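You operate a simulated robot arm through the tools that you are given. There is no shell and no other tool.

The job below is to be done with a simulated robot arm. You get a single attempt, and the scene is never put back.

## Task
Empty the sink, run the tap into it and wipe the green splash.
Fine: run the tap after the plug is out; plug on the counter beside the rack, tap off again; use the blue pad and put it back. What is to be rubbed or washed off counts as gone when no trace of it is left.
Where things are to end (x, y in the base frame): sink plug within 60 mm of [690, -520].

The check looks at the end state, three seconds after you hand in, the way a careful person would. Anything else that was tipped, shoved, dropped, spilled or broken makes it a failure.

## Robot
A 6-joint arm with a two-finger parallel gripper, fixed in place. Base frame: the origin is on the floor under the middle of its stand, x ahead of it, y to its left, z up; the work surface is at about z = 720. Readings come in mm, rad, newtons and seconds.
It reaches about 1347 mm from its shoulder. Its first joint turns from -2.897 to 2.897 rad. Payload 3.91 kg.
Tool frame: the origin (TCP) lies between the finger pads and is the grasp point; the fingertips stand 30 mm ahead of it; z points along the fingers, y is the line along which they close. Largest opening 110 mm; finger width 20, thickness 10; the body of the gripper, 48 by 112 mm, starts 55 mm behind the TCP.
Orientation is that of the tool frame in the base frame, as a unit quaternion [w, x, y, z]. With the fingers straight down and closing along the base's y, the tool's x points along the base's -x, its y along +y and its z along -z.

## Interface
- The arm moves only by the tool nudge_tool. Its argument "targets" is a list of rows, each an object of numbers (a shift or turn left out is 0, a gripper value left out holds the last): "x", "y", "z": the shift along the base's x, y, z in mm; "ax", "ay", "az": the turn, a rotation vector about the base's x, y, z in rad. In form: [{"x": .., "y": .., "z": .., "ax": .., "ay": .., "az": ..}, ...]. A call has 1 to 20 rows; each row shifts and turns the commanded pose from where the row before left it. "fingers" is the finger opening in mm, from 0 to 110, set as the call begins (left out, the last holds). Rows are played at 5 a second. More than 50 mm and 0.15 rad between two rows, or a gripper value outside its range, and nothing of the call is played. Where a pose cannot be reached the arm comes as near as it can. A force on the tool above 40 N (or 10 N above the force at the start of the call, whichever is more), or a blocked arm, ends the call early, and 0.2 s more pass. The fingers move at their own pace (about 108 mm/s each) and stop on an object; they squeeze with about 32 N. The grip force told is the motor's: it shows also when the fingers shut on nothing. Time passes only in rows, and 0.2 s behind the last, so rows that do not move let the fingers close. It gives the time, the measured TCP pose, the force on the tool (base axes), the opening and the grip force at its end, in the units of the frame above (readings bear some noise), with the torque about the TCP (base axes, N m) and any sound that the robot's microphone picked up, and new pictures: "pictures" is both (left out), scene, wrist or none.
- Cameras (640 x 400 px; columns grow to the right, rows downward): "scene" is fixed at [226.3, 510.9, 1651.5]; the picture's right is [-0.83, -0.56, 0.00], its down [-0.34, 0.50, -0.80] and it looks along [0.45, -0.66, -0.60] (base axes); focal length 321 px, centre (320, 200). "wrist" rides on the gripper at [72, 17, -103] in the tool frame; the picture's right is [-0.23, 0.97, 0.00], its down [-0.76, -0.18, -0.62] and it looks along [-0.61, -0.14, 0.78] (tool axes); focal length 222 px, centre (320, 200). There is no depth. A picture from a camera that has moved, and an enlarged one, comes with that camera's place and axes in the base frame and with its lens. The place of the scene camera against the robot may be out by one fixed shift of up to 25 mm in any direction.
- enlarge(camera, box): a new picture of the part [left, top, right, bottom] of that camera's present view, enlarged. It takes no simulated time.
- close_job(): hands the job in; it is judged then, once.

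Places have to be worked out from the pictures, the camera data and where the tool is seen. Open the gripper and draw the arm clear of the work before you hand the job in, unless the task says otherwise.

The tools are called after "Emit:" as a command line: name --argument value ..., lists and objects as JSON in quotes. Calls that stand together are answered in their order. nudge_tool: Moves the arm, as the interface text tells. Its arguments: {"type":"object","properties":{"targets":{"type":"array","items":{"type":"object","properties":{"x":{"type":"number"},"y":{"type":"number"},"z":{"type":"number"},"ax":{"type":"number"},"ay":{"type":"number"},"az":{"type":"number"}}}},"fingers":{"type":"number"},"pictures":{"type":"string","enum":["both","scene","wrist","none"]}},"required":["targets"]} The other tools are called the same way: enlarge (camera, box) takes an enlarged picture of a part of a camera's view; close_job () hands the job in.

At the start:

```text
clock: 0.0
ee_pos: [450.7, -371.8, 1252.0]
tool_rot: [0.001, 0.0, 1.0, 0.0]
ft_force: [0.0, 0.0, -0.3]
ft_torque: [0.0, -0.04, 0.03]
gripper_width: 109.6
grasp_force: 0.1
```

scene: 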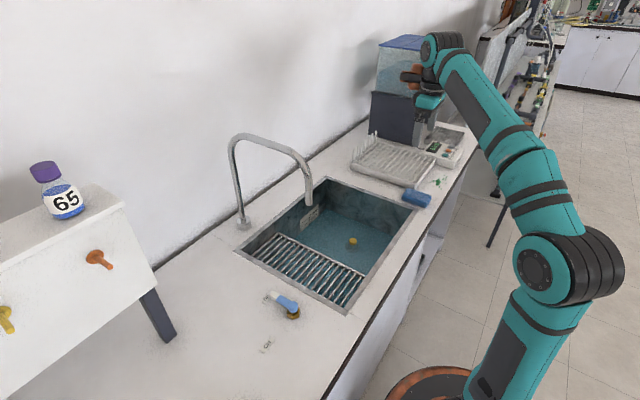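
wrist: 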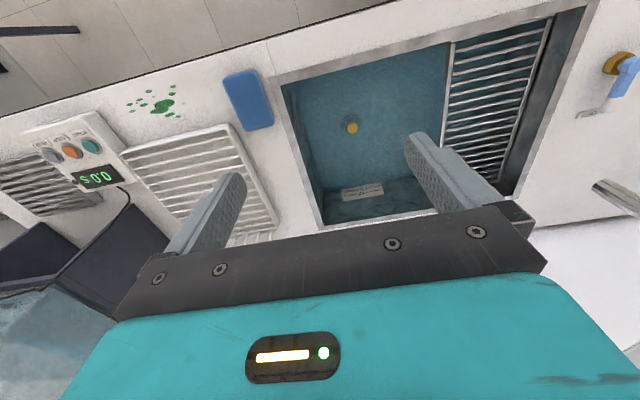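

I start by looking closer at the sink, the tap valve, the pad and the splash before moving anything.

Emit:
enlarge --camera "scene" --box '[220, 120, 460, 270]'

Emit:
enlarge --camera "scene" --box '[220, 250, 380, 370]'

Emit:
enlarge --camera "wrist" --box '[260, 20, 640, 240]'

Emit:
enlarge --camera "wrist" --box '[0, 50, 300, 240]'

```text
2.67 times, centred on (340, 195) of scene
camera zoom: at [226.3, 510.9, 1651.5], right [-0.83, -0.56, 0.0], down [-0.34, 0.5, -0.8], along [0.45, -0.66, -0.6], focal length 856 px, centre (267, 213)
```

zoom: 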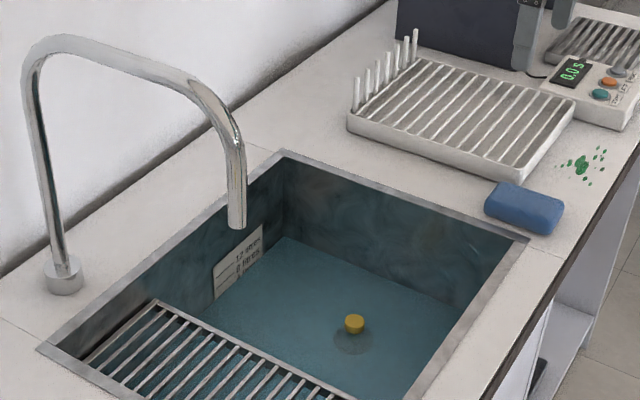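

```text
3.33 times, centred on (300, 310) of scene
camera zoom: at [226.3, 510.9, 1651.5], right [-0.83, -0.56, 0.0], down [-0.34, 0.5, -0.8], along [0.45, -0.66, -0.6], focal length 1070 px, centre (387, -167)
```

zoom: 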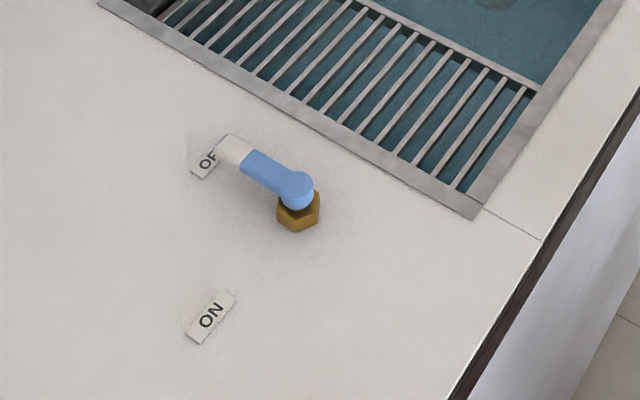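

```text
1.68 times, centred on (450, 130) of wrist
camera zoom: at [377.5, -355.3, 1355.0], right [0.23, 0.97, 0.0], down [0.76, -0.18, 0.63], along [0.61, -0.14, -0.78], focal length 374 px, centre (101, 318)
```

zoom: 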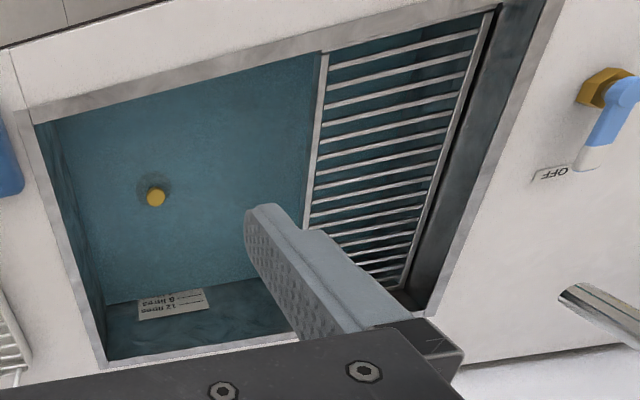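

```text
2.11 times, centred on (150, 145) of wrist
camera zoom: at [377.5, -355.3, 1355.0], right [0.23, 0.97, 0.0], down [0.76, -0.18, 0.63], along [0.61, -0.14, -0.78], focal length 468 px, centre (678, 316)
```

zoom: 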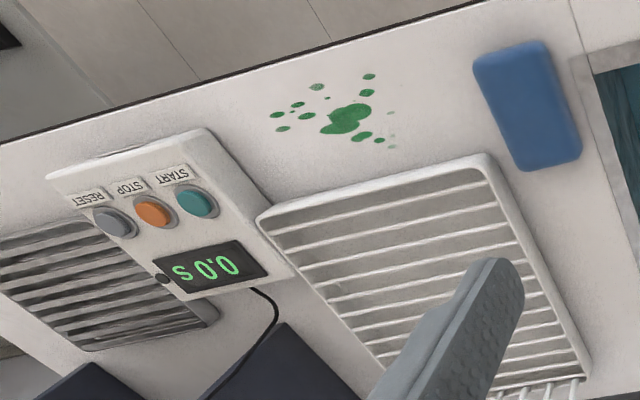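

The two cameras agree with each other only if the counter top lies near z≈890–900, with the plug near z≈750, the tap spout at about (625,-28) and the valve at about (550,130). I'll move the arm sideways at height to triangulate with the wrist camera alone.

Emit:
nudge_tool --targets '[{"y": 40}, {"y": 40}, {"y": 40}, {"y": 40}, {"y": 40}]' --pictures "both"

```text
clock: 1.2
ee_pos: [450.3, -172.0, 1251.6]
tool_rot: [0.002, 0.0, 1.0, 0.0]
ft_force: [0.2, -0.9, -0.9]
ft_torque: [0.0, 0.01, -0.01]
gripper_width: 110.0
grasp_force: 0.0
camera wrist: at [377.1, -155.4, 1354.6], right [0.23, 0.97, 0.0], down [0.76, -0.18, 0.63], along [0.61, -0.14, -0.78], focal length 222 px, centre (320, 200)
```

scene: 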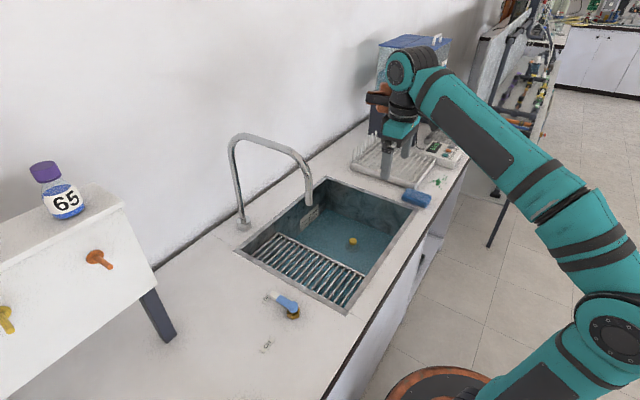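
wrist: 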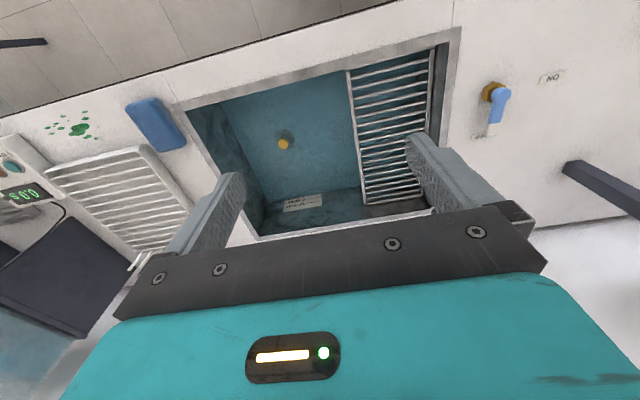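

From the two wrist views alone: plug ≈(621,-320,750), pad top ≈(460,-517,900), OFF label ≈(637,130,900). So the counter really is near z≈890–900; let me look closer from here.

Emit:
enlarge --camera "wrist" --box '[160, 40, 400, 190]'

Emit:
enlarge --camera "wrist" --box '[400, 20, 640, 170]'

Emit:
enlarge --camera "wrist" --box '[0, 80, 240, 230]'

Emit:
enlarge --camera "scene" --box '[220, 120, 340, 195]'

Emit:
enlarge --camera "scene" --box '[320, 130, 480, 230]'

```text
2.67 times, centred on (280, 115) of wrist
camera zoom: at [377.1, -155.4, 1354.6], right [0.23, 0.97, 0.0], down [0.76, -0.18, 0.63], along [0.61, -0.14, -0.78], focal length 592 px, centre (427, 427)
```

zoom: 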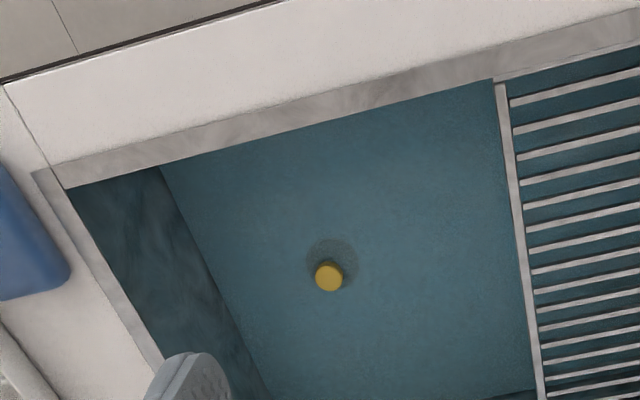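

```text
2.67 times, centred on (520, 95) of wrist
camera zoom: at [377.1, -155.4, 1354.6], right [0.23, 0.97, 0.0], down [0.76, -0.18, 0.63], along [0.61, -0.14, -0.78], focal length 592 px, centre (-213, 480)
```

zoom: 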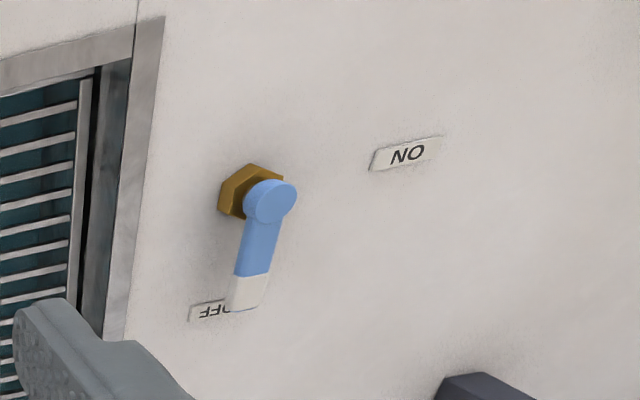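

```text
2.67 times, centred on (120, 155) of wrist
camera zoom: at [377.1, -155.4, 1354.6], right [0.23, 0.97, 0.0], down [0.76, -0.18, 0.63], along [0.61, -0.14, -0.78], focal length 592 px, centre (853, 320)
```

zoom: 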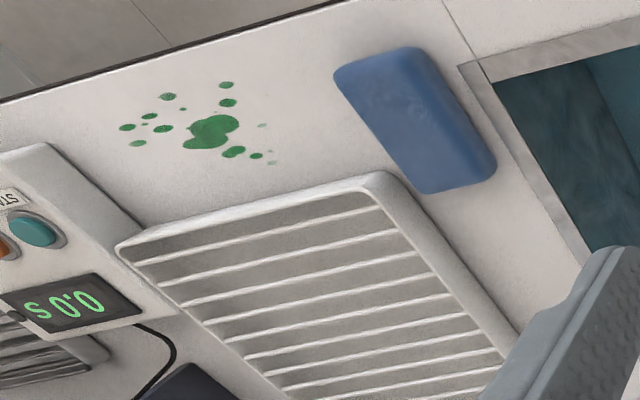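

```text
5.33 times, centred on (280, 158) of scene
camera zoom: at [226.3, 510.9, 1651.5], right [-0.83, -0.56, 0.0], down [-0.34, 0.5, -0.8], along [0.45, -0.66, -0.6], focal length 1712 px, centre (533, 427)
```

zoom: 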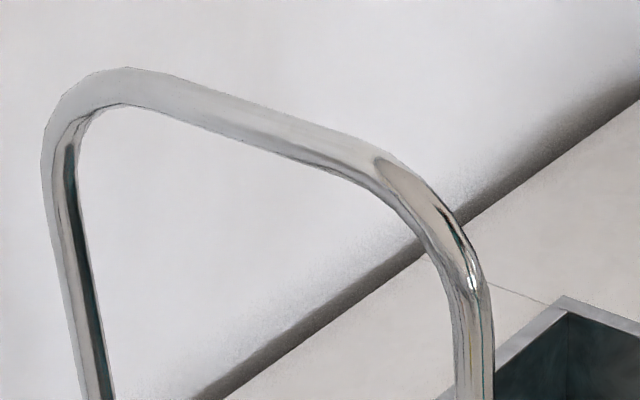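

```text
4.00 times, centred on (400, 180) of scene
camera zoom: at [226.3, 510.9, 1651.5], right [-0.83, -0.56, 0.0], down [-0.34, 0.5, -0.8], along [0.45, -0.66, -0.6], focal length 1284 px, centre (0, 280)
```

zoom: 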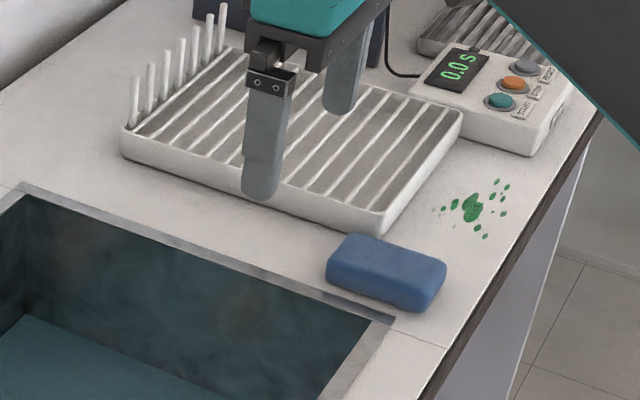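

The plug knob is about 30 mm wide and sits at ≈(621,-320), free of the walls, and the tap is well to the left. I move over the plug at height and look down at it.

Emit:
nudge_tool --targets '[{"x": 30, "y": -37}, {"x": 30, "y": -37}, {"x": 30, "y": -37}, {"x": 30, "y": -37}, {"x": 30, "z": -35}, {"x": 21, "z": -40}, {"z": -45}, {"z": -45}, {"z": -45}]' --fingers 70 --pictures "both"

```text
clock: 3.2
ee_pos: [622.4, -319.1, 1040.8]
tool_rot: [0.002, 0.0, 1.0, 0.0]
ft_force: [0.1, -0.1, 1.1]
ft_torque: [-0.03, -0.02, 0.02]
gripper_width: 69.8
grasp_force: 0.1
camera wrist: at [549.2, -302.7, 1144.8], right [0.23, 0.97, 0.0], down [0.76, -0.18, 0.63], along [0.61, -0.14, -0.78], focal length 222 px, centre (320, 200)
```

scene: 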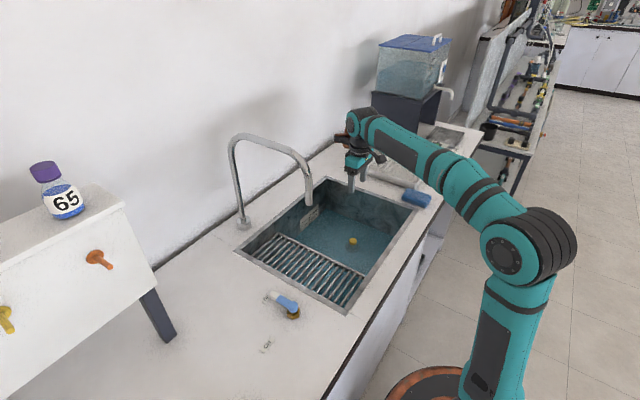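
wrist: 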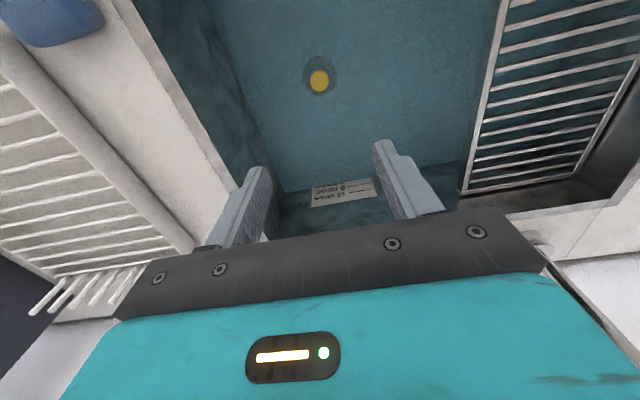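

The plug at pixel (319,81) again gives ≈(620,-320). I zoom for its shape and height.

Emit:
enlarge --camera "wrist" --box '[270, 45, 370, 108]'

Emit:
enlarge --camera "scene" --box '[300, 190, 400, 253]'

Emit:
enlarge --camera "wrist" --box '[290, 165, 400, 215]'

```text
6.35 times, centred on (320, 76) of wrist
camera zoom: at [549.2, -302.7, 1144.8], right [0.23, 0.97, 0.0], down [0.76, -0.18, 0.63], along [0.61, -0.14, -0.78], focal length 1410 px, centre (320, 984)
```

zoom: 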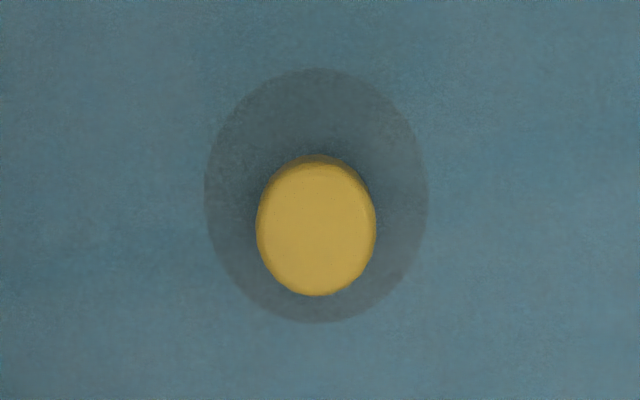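

```text
6.35 times, centred on (350, 222) of scene
camera zoom: at [226.3, 510.9, 1651.5], right [-0.83, -0.56, 0.0], down [-0.34, 0.5, -0.8], along [0.45, -0.66, -0.6], focal length 2038 px, centre (130, 64)
```

zoom: 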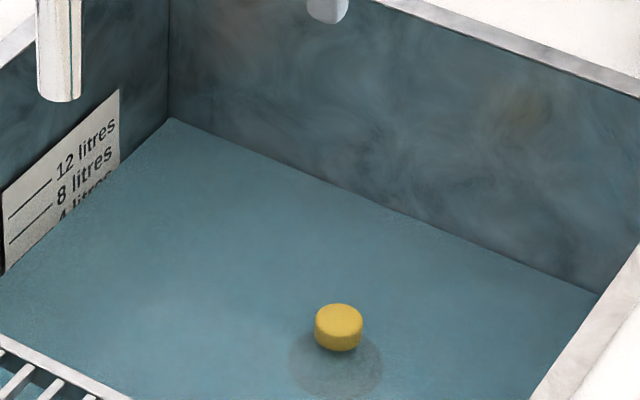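

```text
5.82 times, centred on (345, 190) of wrist
camera zoom: at [549.2, -302.7, 1144.8], right [0.23, 0.97, 0.0], down [0.76, -0.18, 0.63], along [0.61, -0.14, -0.78], focal length 1292 px, centre (174, 258)
```

zoom: 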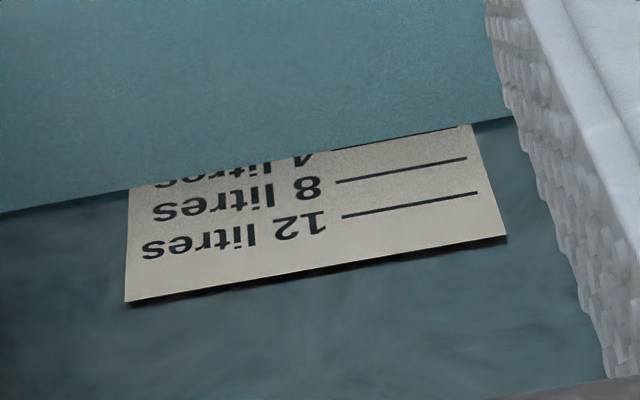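

The yellow knob (~30 mm) pokes out of about 4 litres of water, top near z≈750, seat near z≈707. I descend straight over it in open fingers, with the wrist force watched.

Emit:
nudge_tool --targets '[{"x": -2, "z": -40}, {"z": -40}, {"z": -40}, {"z": -40}, {"z": -40}, {"z": -40}, {"z": -25}, {"z": -10}, {"z": 0}]' --pictures "both"

```text
clock: 5.2
ee_pos: [619.2, -320.4, 765.7]
tool_rot: [0.001, -0.001, 1.0, 0.001]
ft_force: [-0.2, -0.3, 0.3]
ft_torque: [0.0, 0.02, -0.03]
gripper_width: 70.2
grasp_force: 0.1
camera wrist: at [546.2, -303.7, 869.5], right [0.23, 0.97, 0.0], down [0.76, -0.18, 0.63], along [0.61, -0.14, -0.78], focal length 222 px, centre (320, 200)
```

scene: 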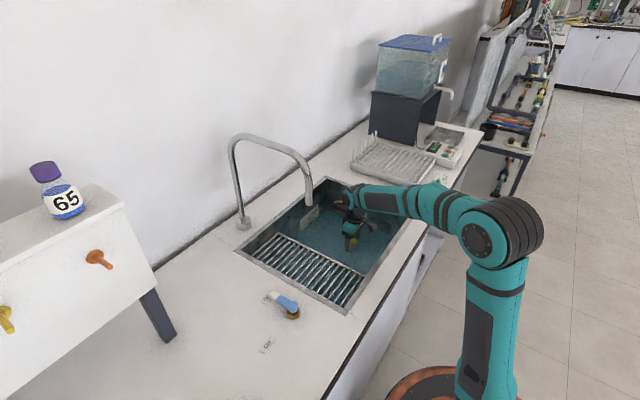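
wrist: 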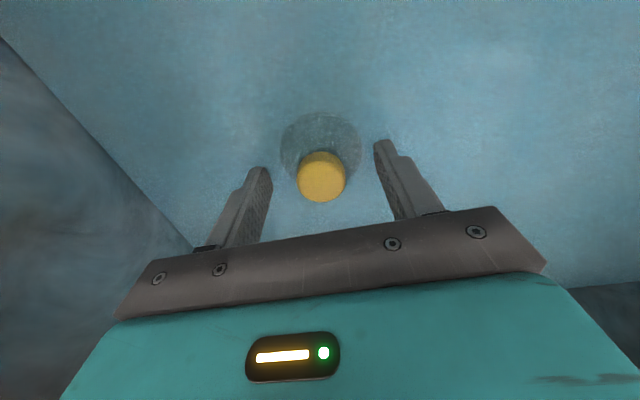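

The knob sits centred between the fingers. Before going lower I check the forearm's clearance to the rim, the pad and the rack.

Emit:
enlarge --camera "scene" --box '[310, 150, 470, 250]'

Emit:
enlarge --camera "wrist" --box '[240, 90, 400, 220]'

```text
4.00 times, centred on (390, 200) of scene
camera zoom: at [226.3, 510.9, 1651.5], right [-0.83, -0.56, 0.0], down [-0.34, 0.5, -0.8], along [0.45, -0.66, -0.6], focal length 1284 px, centre (40, 200)
```

zoom: 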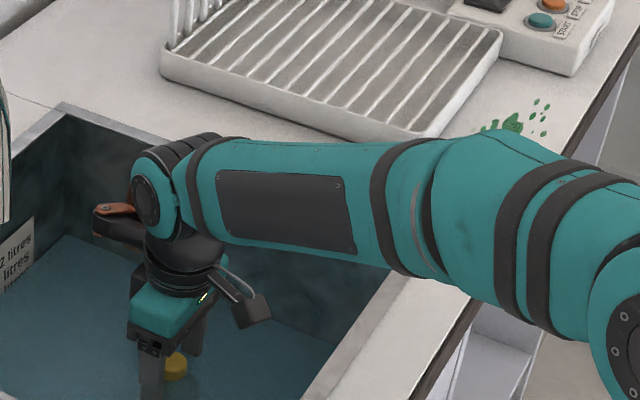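

```text
3.08 times, centred on (320, 155) of wrist
camera zoom: at [546.2, -303.7, 869.5], right [0.23, 0.97, 0.0], down [0.76, -0.18, 0.63], along [0.61, -0.14, -0.78], focal length 684 px, centre (320, 338)
```

zoom: 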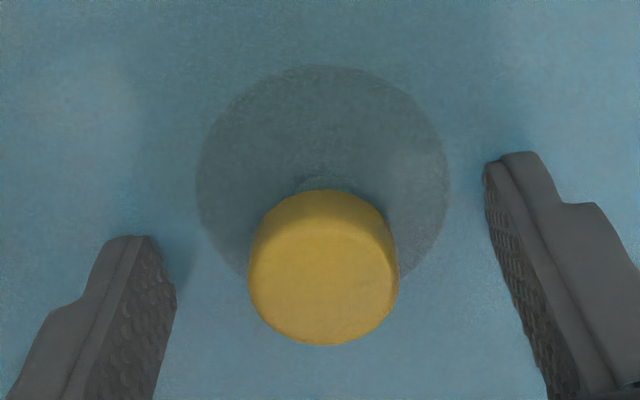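

The forearm clears the rim with room, and the knob is centred, top z≈754 and seat z≈708. I lower 20 mm more, close on the knob and hold.

Emit:
nudge_tool --targets '[{"x": 1, "z": -10}, {"z": -10}, {}]' --pictures "none"

Emit:
nudge_tool --targets '[{}, {}, {}]' --fingers 0 --pictures "wrist"

```text
clock: 6.0
ee_pos: [621.9, -320.9, 750.4]
tool_rot: [0.003, 0.0, 1.0, -0.002]
ft_force: [-9.6, 1.4, 11.0]
ft_torque: [0.5, 0.38, 0.37]
gripper_width: 70.7
grasp_force: 1.1
stopped in row 3: the force on the tool passed its limit at 42 N (the readings are from after the stop); the commanded pose is now the measured one
```

```text
clock: 6.8
ee_pos: [623.0, -321.1, 749.9]
tool_rot: [0.003, 0.0, 1.0, -0.002]
ft_force: [1.7, 15.2, 20.2]
ft_torque: [1.11, 0.12, -0.17]
gripper_width: 58.7
grasp_force: 31.9
camera wrist: at [548.4, -303.4, 852.9], right [0.23, 0.97, 0.0], down [0.76, -0.17, 0.63], along [0.61, -0.14, -0.78], focal length 222 px, centre (320, 200)
```

wrist: 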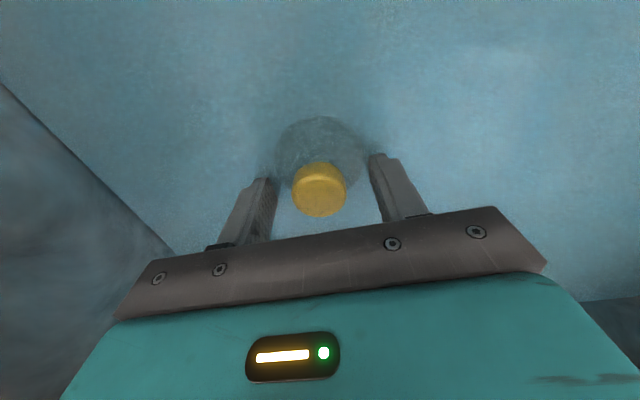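

The fingertips met something firm at z≈720: the plug has a wide base (~58 mm) under the water. I open, rise ~12 mm so only the knob is between the pads, and close again.

Emit:
nudge_tool --targets '[{}, {"z": 4}, {"z": 4}, {"z": 4}, {}]' --fingers 72 --pictures "wrist"

Emit:
enlarge --camera "wrist" --box '[240, 90, 400, 220]'

```text
clock: 8.1
ee_pos: [621.3, -321.4, 761.4]
tool_rot: [0.002, 0.0, 1.0, -0.001]
ft_force: [-0.4, -0.2, 0.7]
ft_torque: [0.05, 0.0, 0.03]
gripper_width: 72.3
grasp_force: 0.0
camera wrist: at [548.3, -304.3, 863.9], right [0.23, 0.97, 0.0], down [0.76, -0.18, 0.63], along [0.61, -0.14, -0.78], focal length 222 px, centre (320, 200)
```

wrist: 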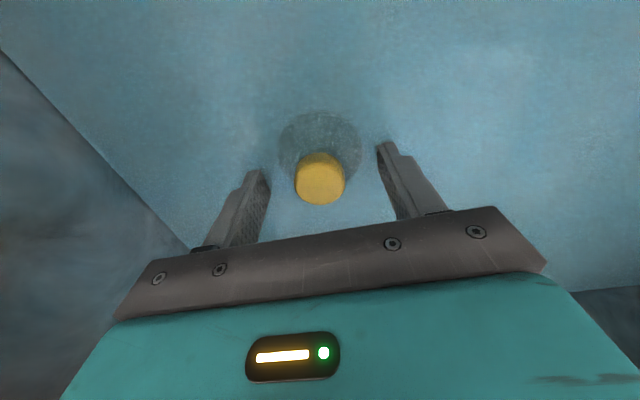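

```text
3.08 times, centred on (320, 155) of wrist
camera zoom: at [548.3, -304.3, 863.9], right [0.23, 0.97, 0.0], down [0.76, -0.18, 0.63], along [0.61, -0.14, -0.78], focal length 684 px, centre (320, 338)
```

zoom: 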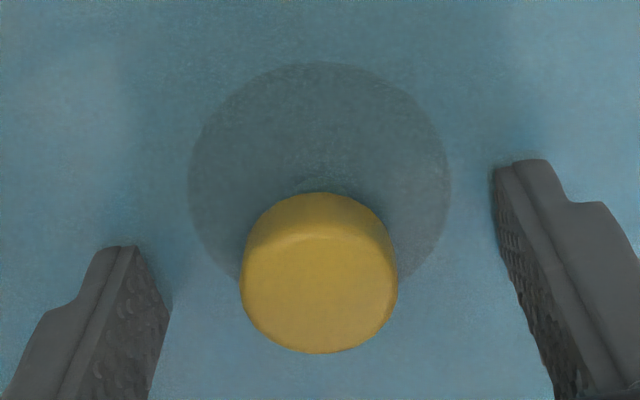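

Forces are back to zero and the knob is centred and untouched. I close on the knob here.

Emit:
nudge_tool --targets '[{}, {}, {}]' --fingers 0 --pictures "wrist"

```text
clock: 8.8
ee_pos: [622.3, -321.1, 761.6]
tool_rot: [0.003, 0.0, 1.0, -0.001]
ft_force: [-0.6, 0.7, 1.9]
ft_torque: [-0.01, 0.01, 0.03]
gripper_width: 28.8
grasp_force: 32.3
camera wrist: at [548.4, -304.3, 864.0], right [0.23, 0.97, 0.0], down [0.76, -0.18, 0.63], along [0.61, -0.14, -0.78], focal length 222 px, centre (320, 200)
```

wrist: 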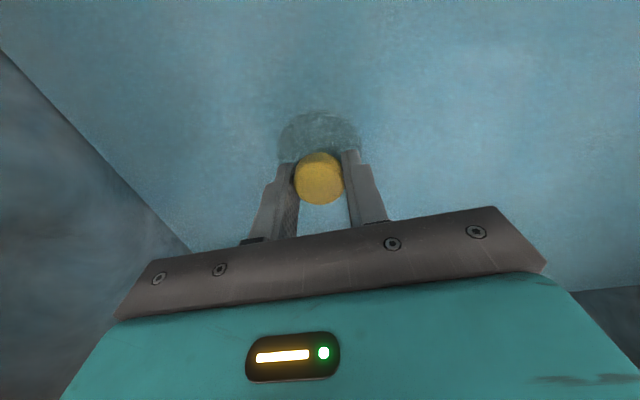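

The fingers hold the knob at 28.8 mm opening with 32 N. I lift straight up slowly.

Emit:
nudge_tool --targets '[{"z": 5}, {"z": 5}, {"z": 10}, {"z": 15}, {"z": 20}, {"z": 20}]' --pictures "both"

```text
clock: 10.2
ee_pos: [622.2, -321.7, 836.1]
tool_rot: [0.003, -0.001, 1.0, 0.0]
ft_force: [0.3, 0.0, -0.6]
ft_torque: [0.0, 0.03, 0.03]
gripper_width: 28.5
grasp_force: 32.6
camera wrist: at [548.6, -304.9, 938.7], right [0.23, 0.97, 0.0], down [0.76, -0.18, 0.63], along [0.61, -0.14, -0.78], focal length 222 px, centre (320, 200)
```

scene: 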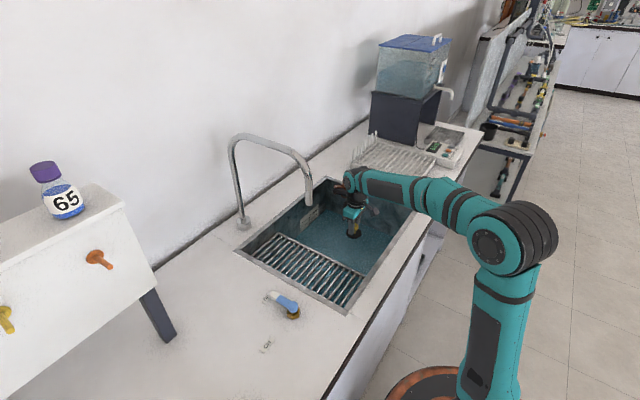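
wrist: 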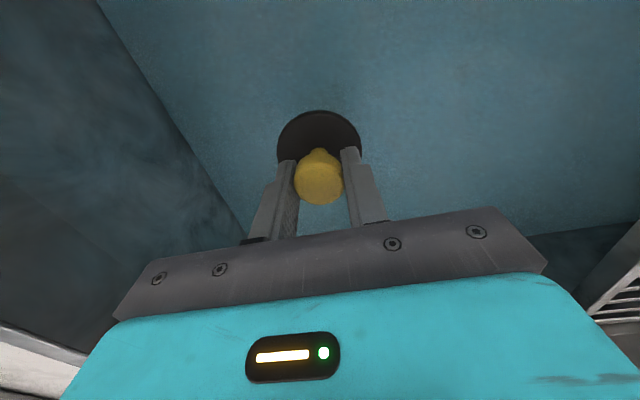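

The plug is out — a black disc with the yellow knob — and held firmly. I raise it well above the rim and look at the counter strip between sink and rack.

Emit:
nudge_tool --targets '[{"z": 40}, {"z": 40}, {"z": 40}, {"z": 40}, {"z": 40}, {"z": 30}, {"y": -40}, {"y": -40}, {}]' --pictures "both"

```text
clock: 12.2
ee_pos: [622.2, -402.5, 1066.6]
tool_rot: [0.003, 0.0, 1.0, 0.0]
ft_force: [0.5, -0.7, 0.3]
ft_torque: [-0.02, 0.02, -0.02]
gripper_width: 28.8
grasp_force: 31.9
camera wrist: at [548.5, -385.1, 1169.4], right [0.23, 0.97, 0.0], down [0.76, -0.18, 0.63], along [0.61, -0.14, -0.78], focal length 222 px, centre (320, 200)
```

scene: 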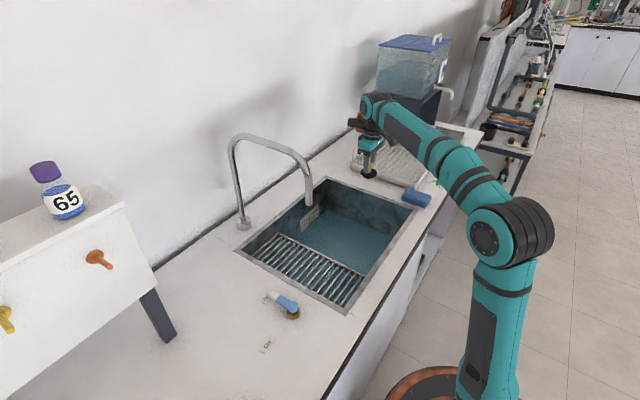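
wrist: 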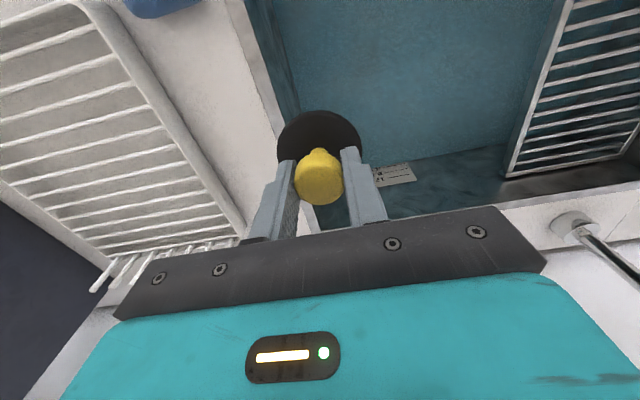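

The strip of counter between rim and rack is visible on the left. I zoom for its edges.

Emit:
enlarge --camera "wrist" --box '[60, 0, 300, 150]'

Emit:
enlarge --camera "wrist" --box '[60, 120, 300, 270]'

Emit:
enlarge --camera "scene" --box '[320, 130, 480, 230]'

Emit:
enlarge --camera "scene" --box '[290, 180, 410, 255]'

```text
2.67 times, centred on (180, 75) of wrist
camera zoom: at [548.5, -385.1, 1169.4], right [0.23, 0.97, 0.0], down [0.76, -0.18, 0.63], along [0.61, -0.14, -0.78], focal length 592 px, centre (693, 533)
```

zoom: 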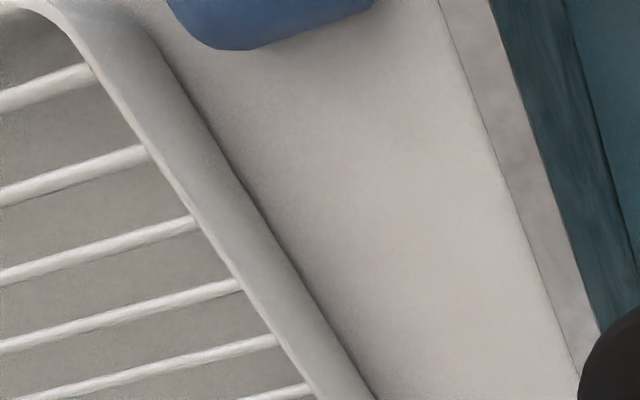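

```text
2.67 times, centred on (180, 195) of wrist
camera zoom: at [548.5, -385.1, 1169.4], right [0.23, 0.97, 0.0], down [0.76, -0.18, 0.63], along [0.61, -0.14, -0.78], focal length 592 px, centre (693, 213)
```

zoom: 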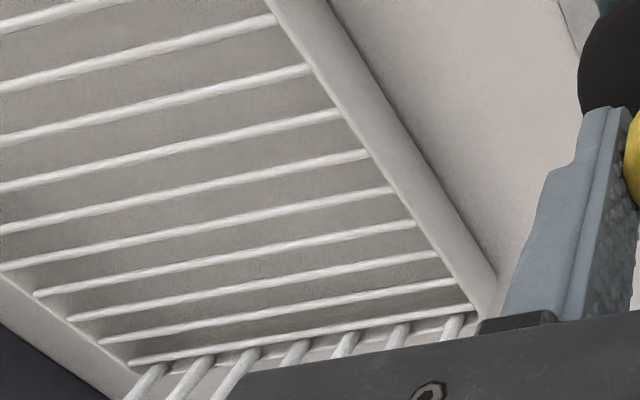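

```text
4.00 times, centred on (400, 180) of scene
camera zoom: at [226.3, 510.9, 1651.5], right [-0.83, -0.56, 0.0], down [-0.34, 0.5, -0.8], along [0.45, -0.66, -0.6], focal length 1284 px, centre (0, 280)
```

zoom: 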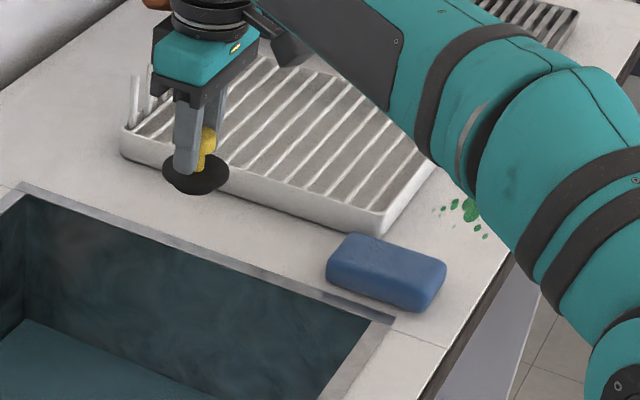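

```text
5.33 times, centred on (350, 218) of scene
camera zoom: at [226.3, 510.9, 1651.5], right [-0.83, -0.56, 0.0], down [-0.34, 0.5, -0.8], along [0.45, -0.66, -0.6], focal length 1712 px, centre (160, 107)
```

zoom: 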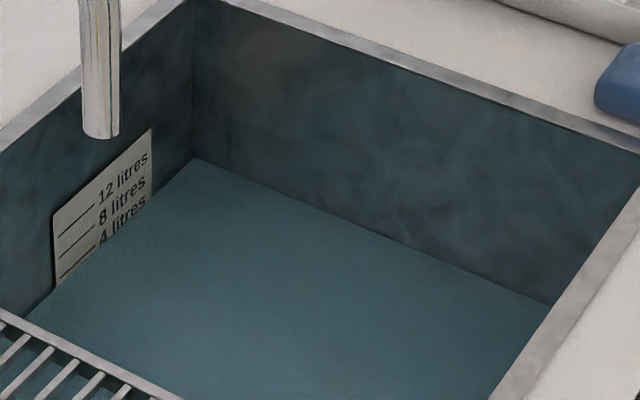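

The strip runs from y≈-463 (rim) to y≈-570 (rack side), so (690,-517) is a good spot; water is draining. I look at the plug's underside before placing.

Emit:
enlarge --camera "scene" --box '[345, 140, 395, 185]'

Emit:
nudge_tool --targets '[{"x": 22, "y": -38}, {"x": 22, "y": -38}, {"x": 23, "y": -38}, {"z": -30}, {"z": -30}, {}]' --pictures "both"

```text
8.89 times, centred on (370, 162) of scene
camera zoom: at [226.3, 510.9, 1651.5], right [-0.83, -0.56, 0.0], down [-0.34, 0.5, -0.8], along [0.45, -0.66, -0.6], focal length 2853 px, centre (-124, 533)
```

zoom: 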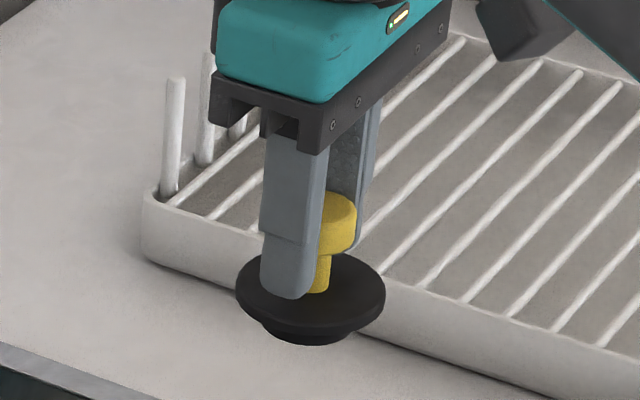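

```text
clock: 13.7
ee_pos: [688.5, -514.8, 1007.7]
tool_rot: [0.002, -0.001, 1.0, -0.001]
ft_force: [-0.7, 0.4, 0.4]
ft_torque: [-0.03, -0.02, 0.0]
gripper_width: 28.8
grasp_force: 32.1
camera wrist: at [614.0, -497.9, 1109.6], right [0.23, 0.97, 0.0], down [0.76, -0.18, 0.63], along [0.61, -0.14, -0.78], focal length 222 px, centre (320, 200)
```

scene: 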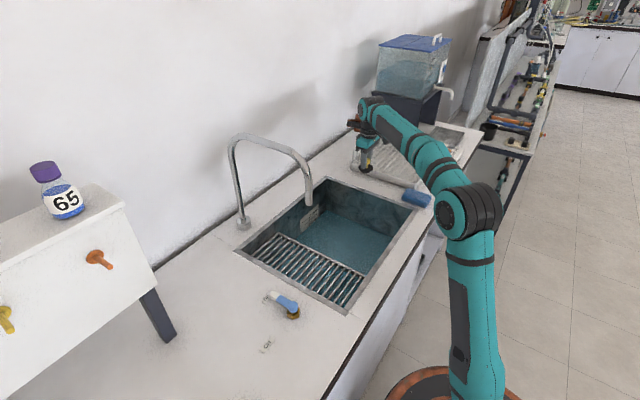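
wrist: 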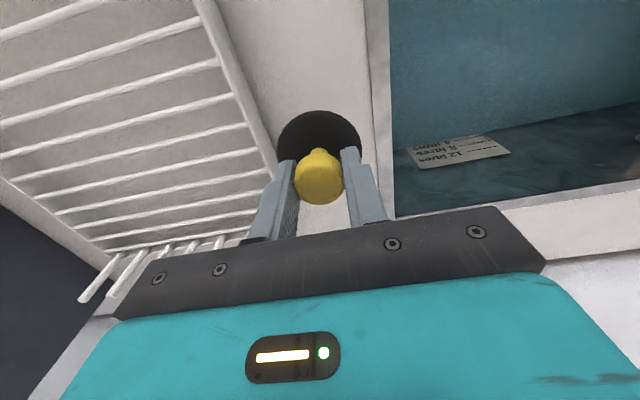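

The plug's taper hangs ~15–20 mm below the fingertips, over clear counter. I lower in steps and feel for the counter.

Emit:
nudge_tool --targets '[{"z": -20}, {"z": -15}, {"z": -8}, {}]' --pictures "wrist"

Emit:
enlarge --camera "scene" --box '[335, 140, 395, 195]'

```text
clock: 14.7
ee_pos: [688.0, -514.7, 964.0]
tool_rot: [0.003, 0.0, 1.0, -0.001]
ft_force: [-0.5, 0.1, -0.9]
ft_torque: [-0.01, 0.0, -0.01]
gripper_width: 28.5
grasp_force: 31.6
camera wrist: at [615.3, -498.0, 1066.9], right [0.23, 0.97, 0.0], down [0.76, -0.18, 0.63], along [0.61, -0.14, -0.78], focal length 222 px, centre (320, 200)
```

wrist: 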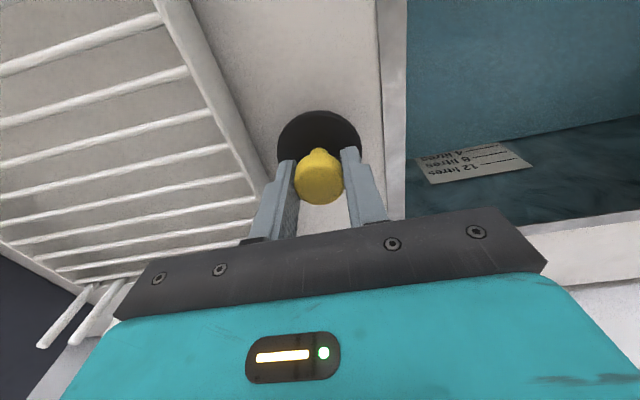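

```text
7.27 times, centred on (365, 168) of scene
camera zoom: at [226.3, 510.9, 1651.5], right [-0.83, -0.56, 0.0], down [-0.34, 0.5, -0.8], along [0.45, -0.66, -0.6], focal length 2334 px, centre (-7, 436)
```

zoom: 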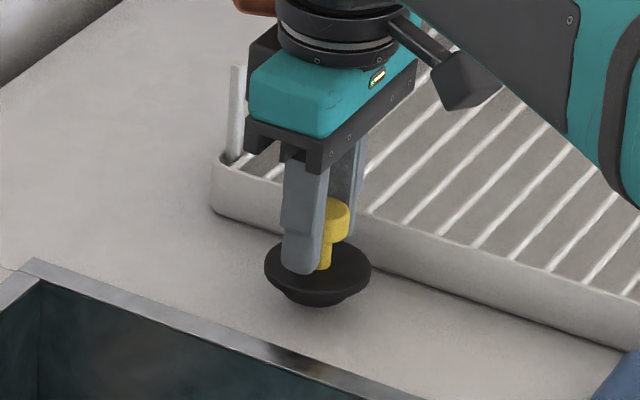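

Still free; the gripper body is clear of the rack rim. I keep lowering in small steps.

Emit:
nudge_tool --targets '[{"z": -5}, {"z": -4}, {}]' --pictures "none"

Emit:
nudge_tool --targets '[{"z": -3}, {}]' --pictures "none"

Emit:
nudge_tool --targets '[{"z": -3}, {}]' --pictures "wrist"

```text
clock: 15.4
ee_pos: [688.7, -516.1, 954.0]
tool_rot: [0.003, 0.0, 1.0, -0.001]
ft_force: [0.6, 0.1, -1.2]
ft_torque: [0.02, 0.0, 0.04]
gripper_width: 28.9
grasp_force: 32.6
```

```text
clock: 16.1
ee_pos: [689.3, -515.6, 953.2]
tool_rot: [0.004, 0.0, 1.0, -0.002]
ft_force: [5.9, -5.4, 27.0]
ft_torque: [-0.09, -0.05, 0.01]
gripper_width: 28.8
grasp_force: 32.2
```

```text
clock: 16.4
ee_pos: [686.8, -515.0, 954.2]
tool_rot: [0.005, -0.001, 1.0, -0.003]
ft_force: [-3.0, 2.3, 11.2]
ft_torque: [0.23, 0.31, 0.01]
gripper_width: 28.5
grasp_force: 31.9
stopped in row 1: the force on the tool passed its limit at 45 N (the readings are from after the stop); the commanded pose is now the measured one
camera wrist: at [614.7, -497.7, 1055.9], right [0.23, 0.97, 0.0], down [0.75, -0.17, 0.63], along [0.62, -0.15, -0.77], focal length 222 px, centre (320, 200)
```

wrist: 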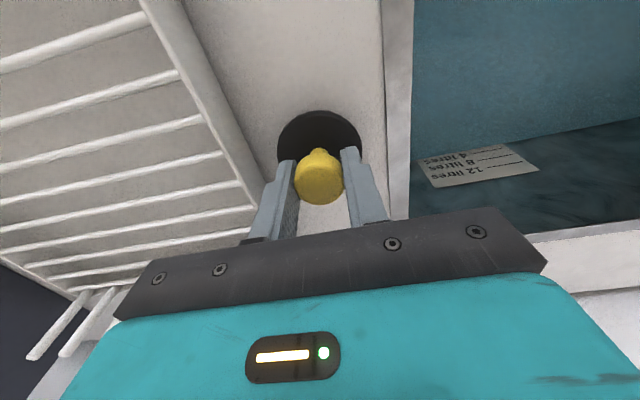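

The plug rests on the counter (contact at TCP z≈954, so the counter is near z≈900). I open only to 50 mm so the fingers stay clear of the rack, then lift straight up.

Emit:
nudge_tool --targets '[{}, {}, {"z": 10}, {"z": 20}, {"z": 30}, {"z": 40}, {"z": 40}]' --fingers 50 --pictures "both"

```text
clock: 18.0
ee_pos: [690.0, -515.1, 1091.9]
tool_rot: [0.003, 0.0, 1.0, -0.004]
ft_force: [0.2, -1.1, 0.4]
ft_torque: [0.01, 0.0, -0.01]
gripper_width: 50.1
grasp_force: 0.1
camera wrist: at [616.1, -497.9, 1194.7], right [0.23, 0.97, 0.0], down [0.76, -0.17, 0.63], along [0.61, -0.14, -0.78], focal length 222 px, centre (320, 200)
```

scene: 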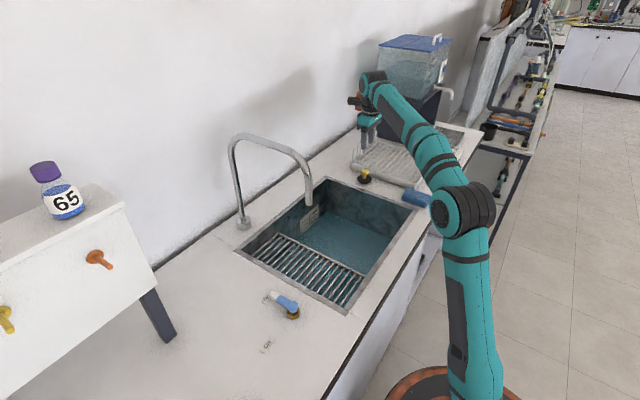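
wrist: 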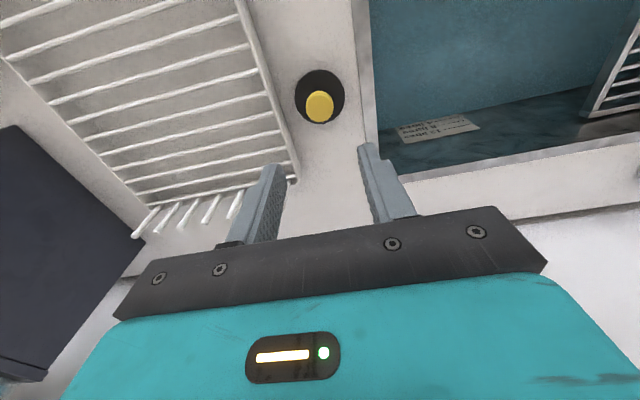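

The plug stands at ≈(690,-516) on the counter. Now the tap: the lever pivots at ≈(547,130), points +x at OFF, and ON is +y. I go round in front of the spout at x≈450 and look at the lever.

Emit:
nudge_tool --targets '[{"x": -40, "z": 20}, {"x": -40, "y": 20, "z": 20}, {"x": -40, "y": 25}, {"x": -40, "y": 25}, {"x": -40, "y": 25}, {"x": -40, "y": 25}, {"y": 45}, {"y": 45}, {"y": 45}, {"y": 45}, {"y": 45}, {"y": 45}, {"y": 45}, {"y": 45}]' --pictures "both"

```text
clock: 21.0
ee_pos: [447.1, -37.3, 1131.8]
tool_rot: [0.005, 0.0, 1.0, -0.002]
ft_force: [-0.2, 0.7, 0.4]
ft_torque: [0.0, -0.03, 0.0]
gripper_width: 50.2
grasp_force: 0.0
camera wrist: at [372.6, -19.7, 1234.7], right [0.23, 0.97, 0.0], down [0.76, -0.17, 0.63], along [0.61, -0.15, -0.78], focal length 222 px, centre (320, 200)
```

scene: 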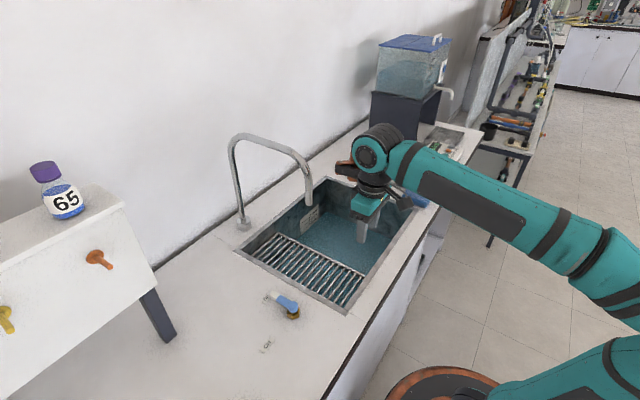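
wrist: 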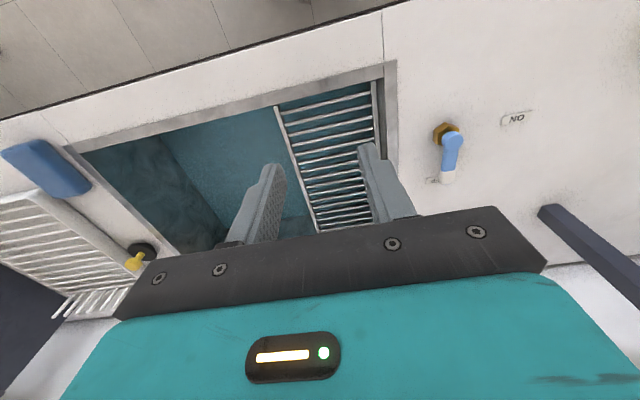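

From here the lever cap is at ≈(546,132) and its tip at ≈(622,135), agreeing with before. I continue to y≈133, still in front of the tap.

Emit:
nudge_tool --targets '[{"y": 43}, {"y": 43}, {"y": 43}, {"y": 41}, {"x": 40, "z": -20}, {"x": 40, "z": -20}, {"x": 40, "z": -20}, {}]' --pictures "both"

Emit:
enlarge --camera "wrist" --box '[220, 60, 460, 210]'

Emit:
enlarge --camera "scene" --box '[200, 130, 440, 330]'

```text
clock: 22.8
ee_pos: [572.2, 136.5, 1072.5]
tool_rot: [0.005, 0.0, 1.0, -0.003]
ft_force: [0.5, 0.7, 0.2]
ft_torque: [0.01, 0.01, 0.02]
gripper_width: 50.0
grasp_force: 0.0
camera wrist: at [497.4, 153.7, 1175.8], right [0.23, 0.97, 0.0], down [0.76, -0.17, 0.63], along [0.61, -0.15, -0.78], focal length 222 px, centre (320, 200)
```

scene: 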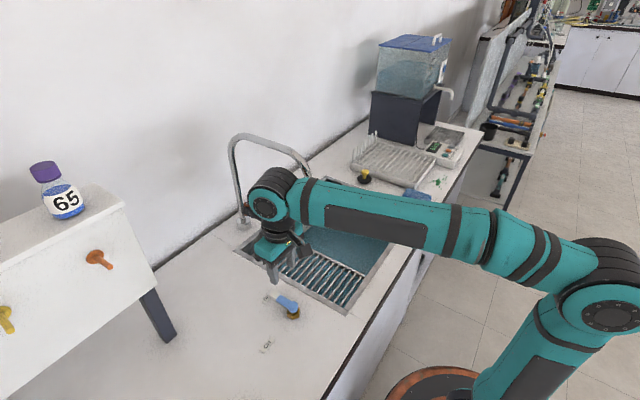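
wrist: 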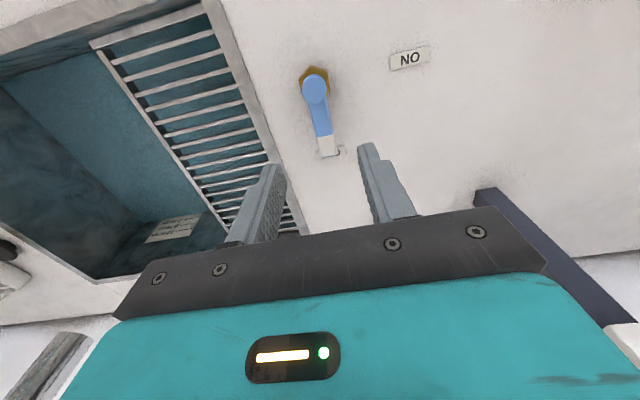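

```text
2.67 times, centred on (340, 135) of wrist
camera zoom: at [497.4, 153.7, 1175.8], right [0.23, 0.97, 0.0], down [0.76, -0.17, 0.63], along [0.61, -0.15, -0.78], focal length 592 px, centre (267, 373)
```

zoom: 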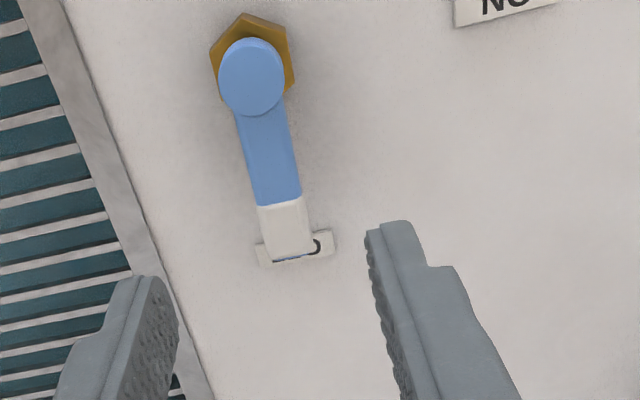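

```text
2.00 times, centred on (320, 230) of scene
camera zoom: at [226.3, 510.9, 1651.5], right [-0.83, -0.56, 0.0], down [-0.34, 0.5, -0.8], along [0.45, -0.66, -0.6], focal length 642 px, centre (320, 140)
```

zoom: 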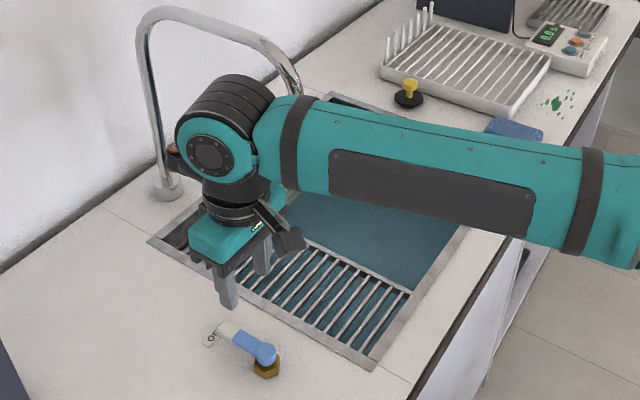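

Lever: pivot ≈(547,133), tip ≈(626,132), top z≈932; the spout is ~150 mm to the right and the wrist bulk looks clear of it. I move above the lever's outer half with the fingers set to straddle it, and descend part-way.

Emit:
nudge_tool --targets '[{"x": 15, "y": -2, "z": -20}, {"x": 15, "y": -1, "z": -25}, {"z": -25}, {"z": -20}, {}]' --fingers 40 --pictures "both"

Emit:
enlarge --camera "wrist" --box '[220, 60, 460, 210]'

Emit:
enlarge --camera "scene" --box '[220, 140, 360, 330]'

```text
clock: 24.0
ee_pos: [598.6, 130.9, 982.9]
tool_rot: [0.005, -0.001, 1.0, -0.002]
ft_force: [-0.6, -0.4, 0.9]
ft_torque: [-0.02, 0.04, -0.04]
gripper_width: 39.7
grasp_force: 0.0
camera wrist: at [526.1, 148.6, 1085.5], right [0.23, 0.97, 0.0], down [0.76, -0.17, 0.63], along [0.61, -0.15, -0.78], focal length 222 px, centre (320, 200)
```

scene: 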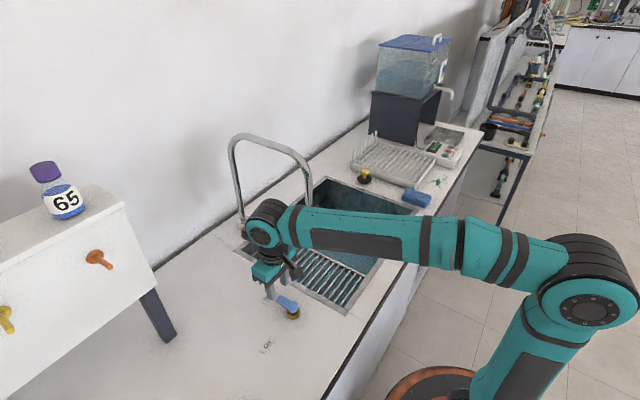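
wrist: 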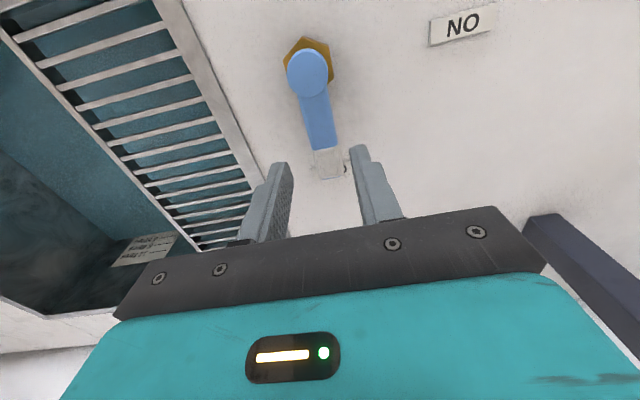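

```text
2.67 times, centred on (340, 135) of wrist
camera zoom: at [526.1, 148.6, 1085.5], right [0.23, 0.97, 0.0], down [0.76, -0.17, 0.63], along [0.61, -0.15, -0.78], focal length 592 px, centre (267, 373)
```

zoom: 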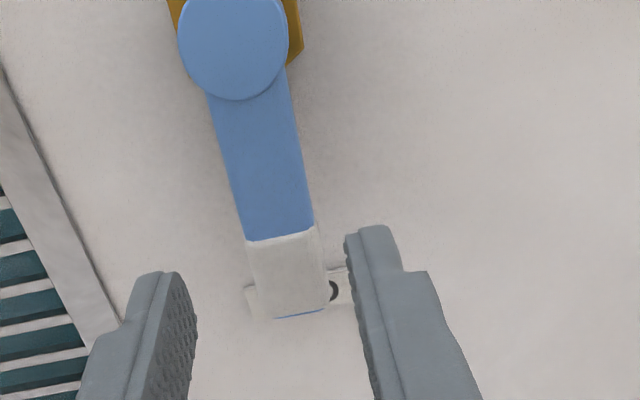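

```text
2.11 times, centred on (290, 235) of scene
camera zoom: at [226.3, 510.9, 1651.5], right [-0.83, -0.56, 0.0], down [-0.34, 0.5, -0.8], along [0.45, -0.66, -0.6], focal length 676 px, centre (383, 126)
```

zoom: 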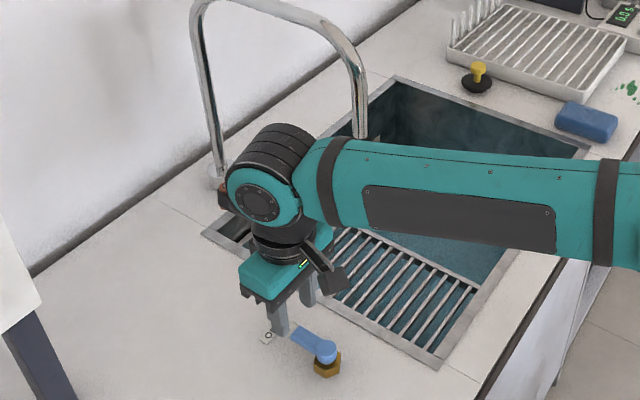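

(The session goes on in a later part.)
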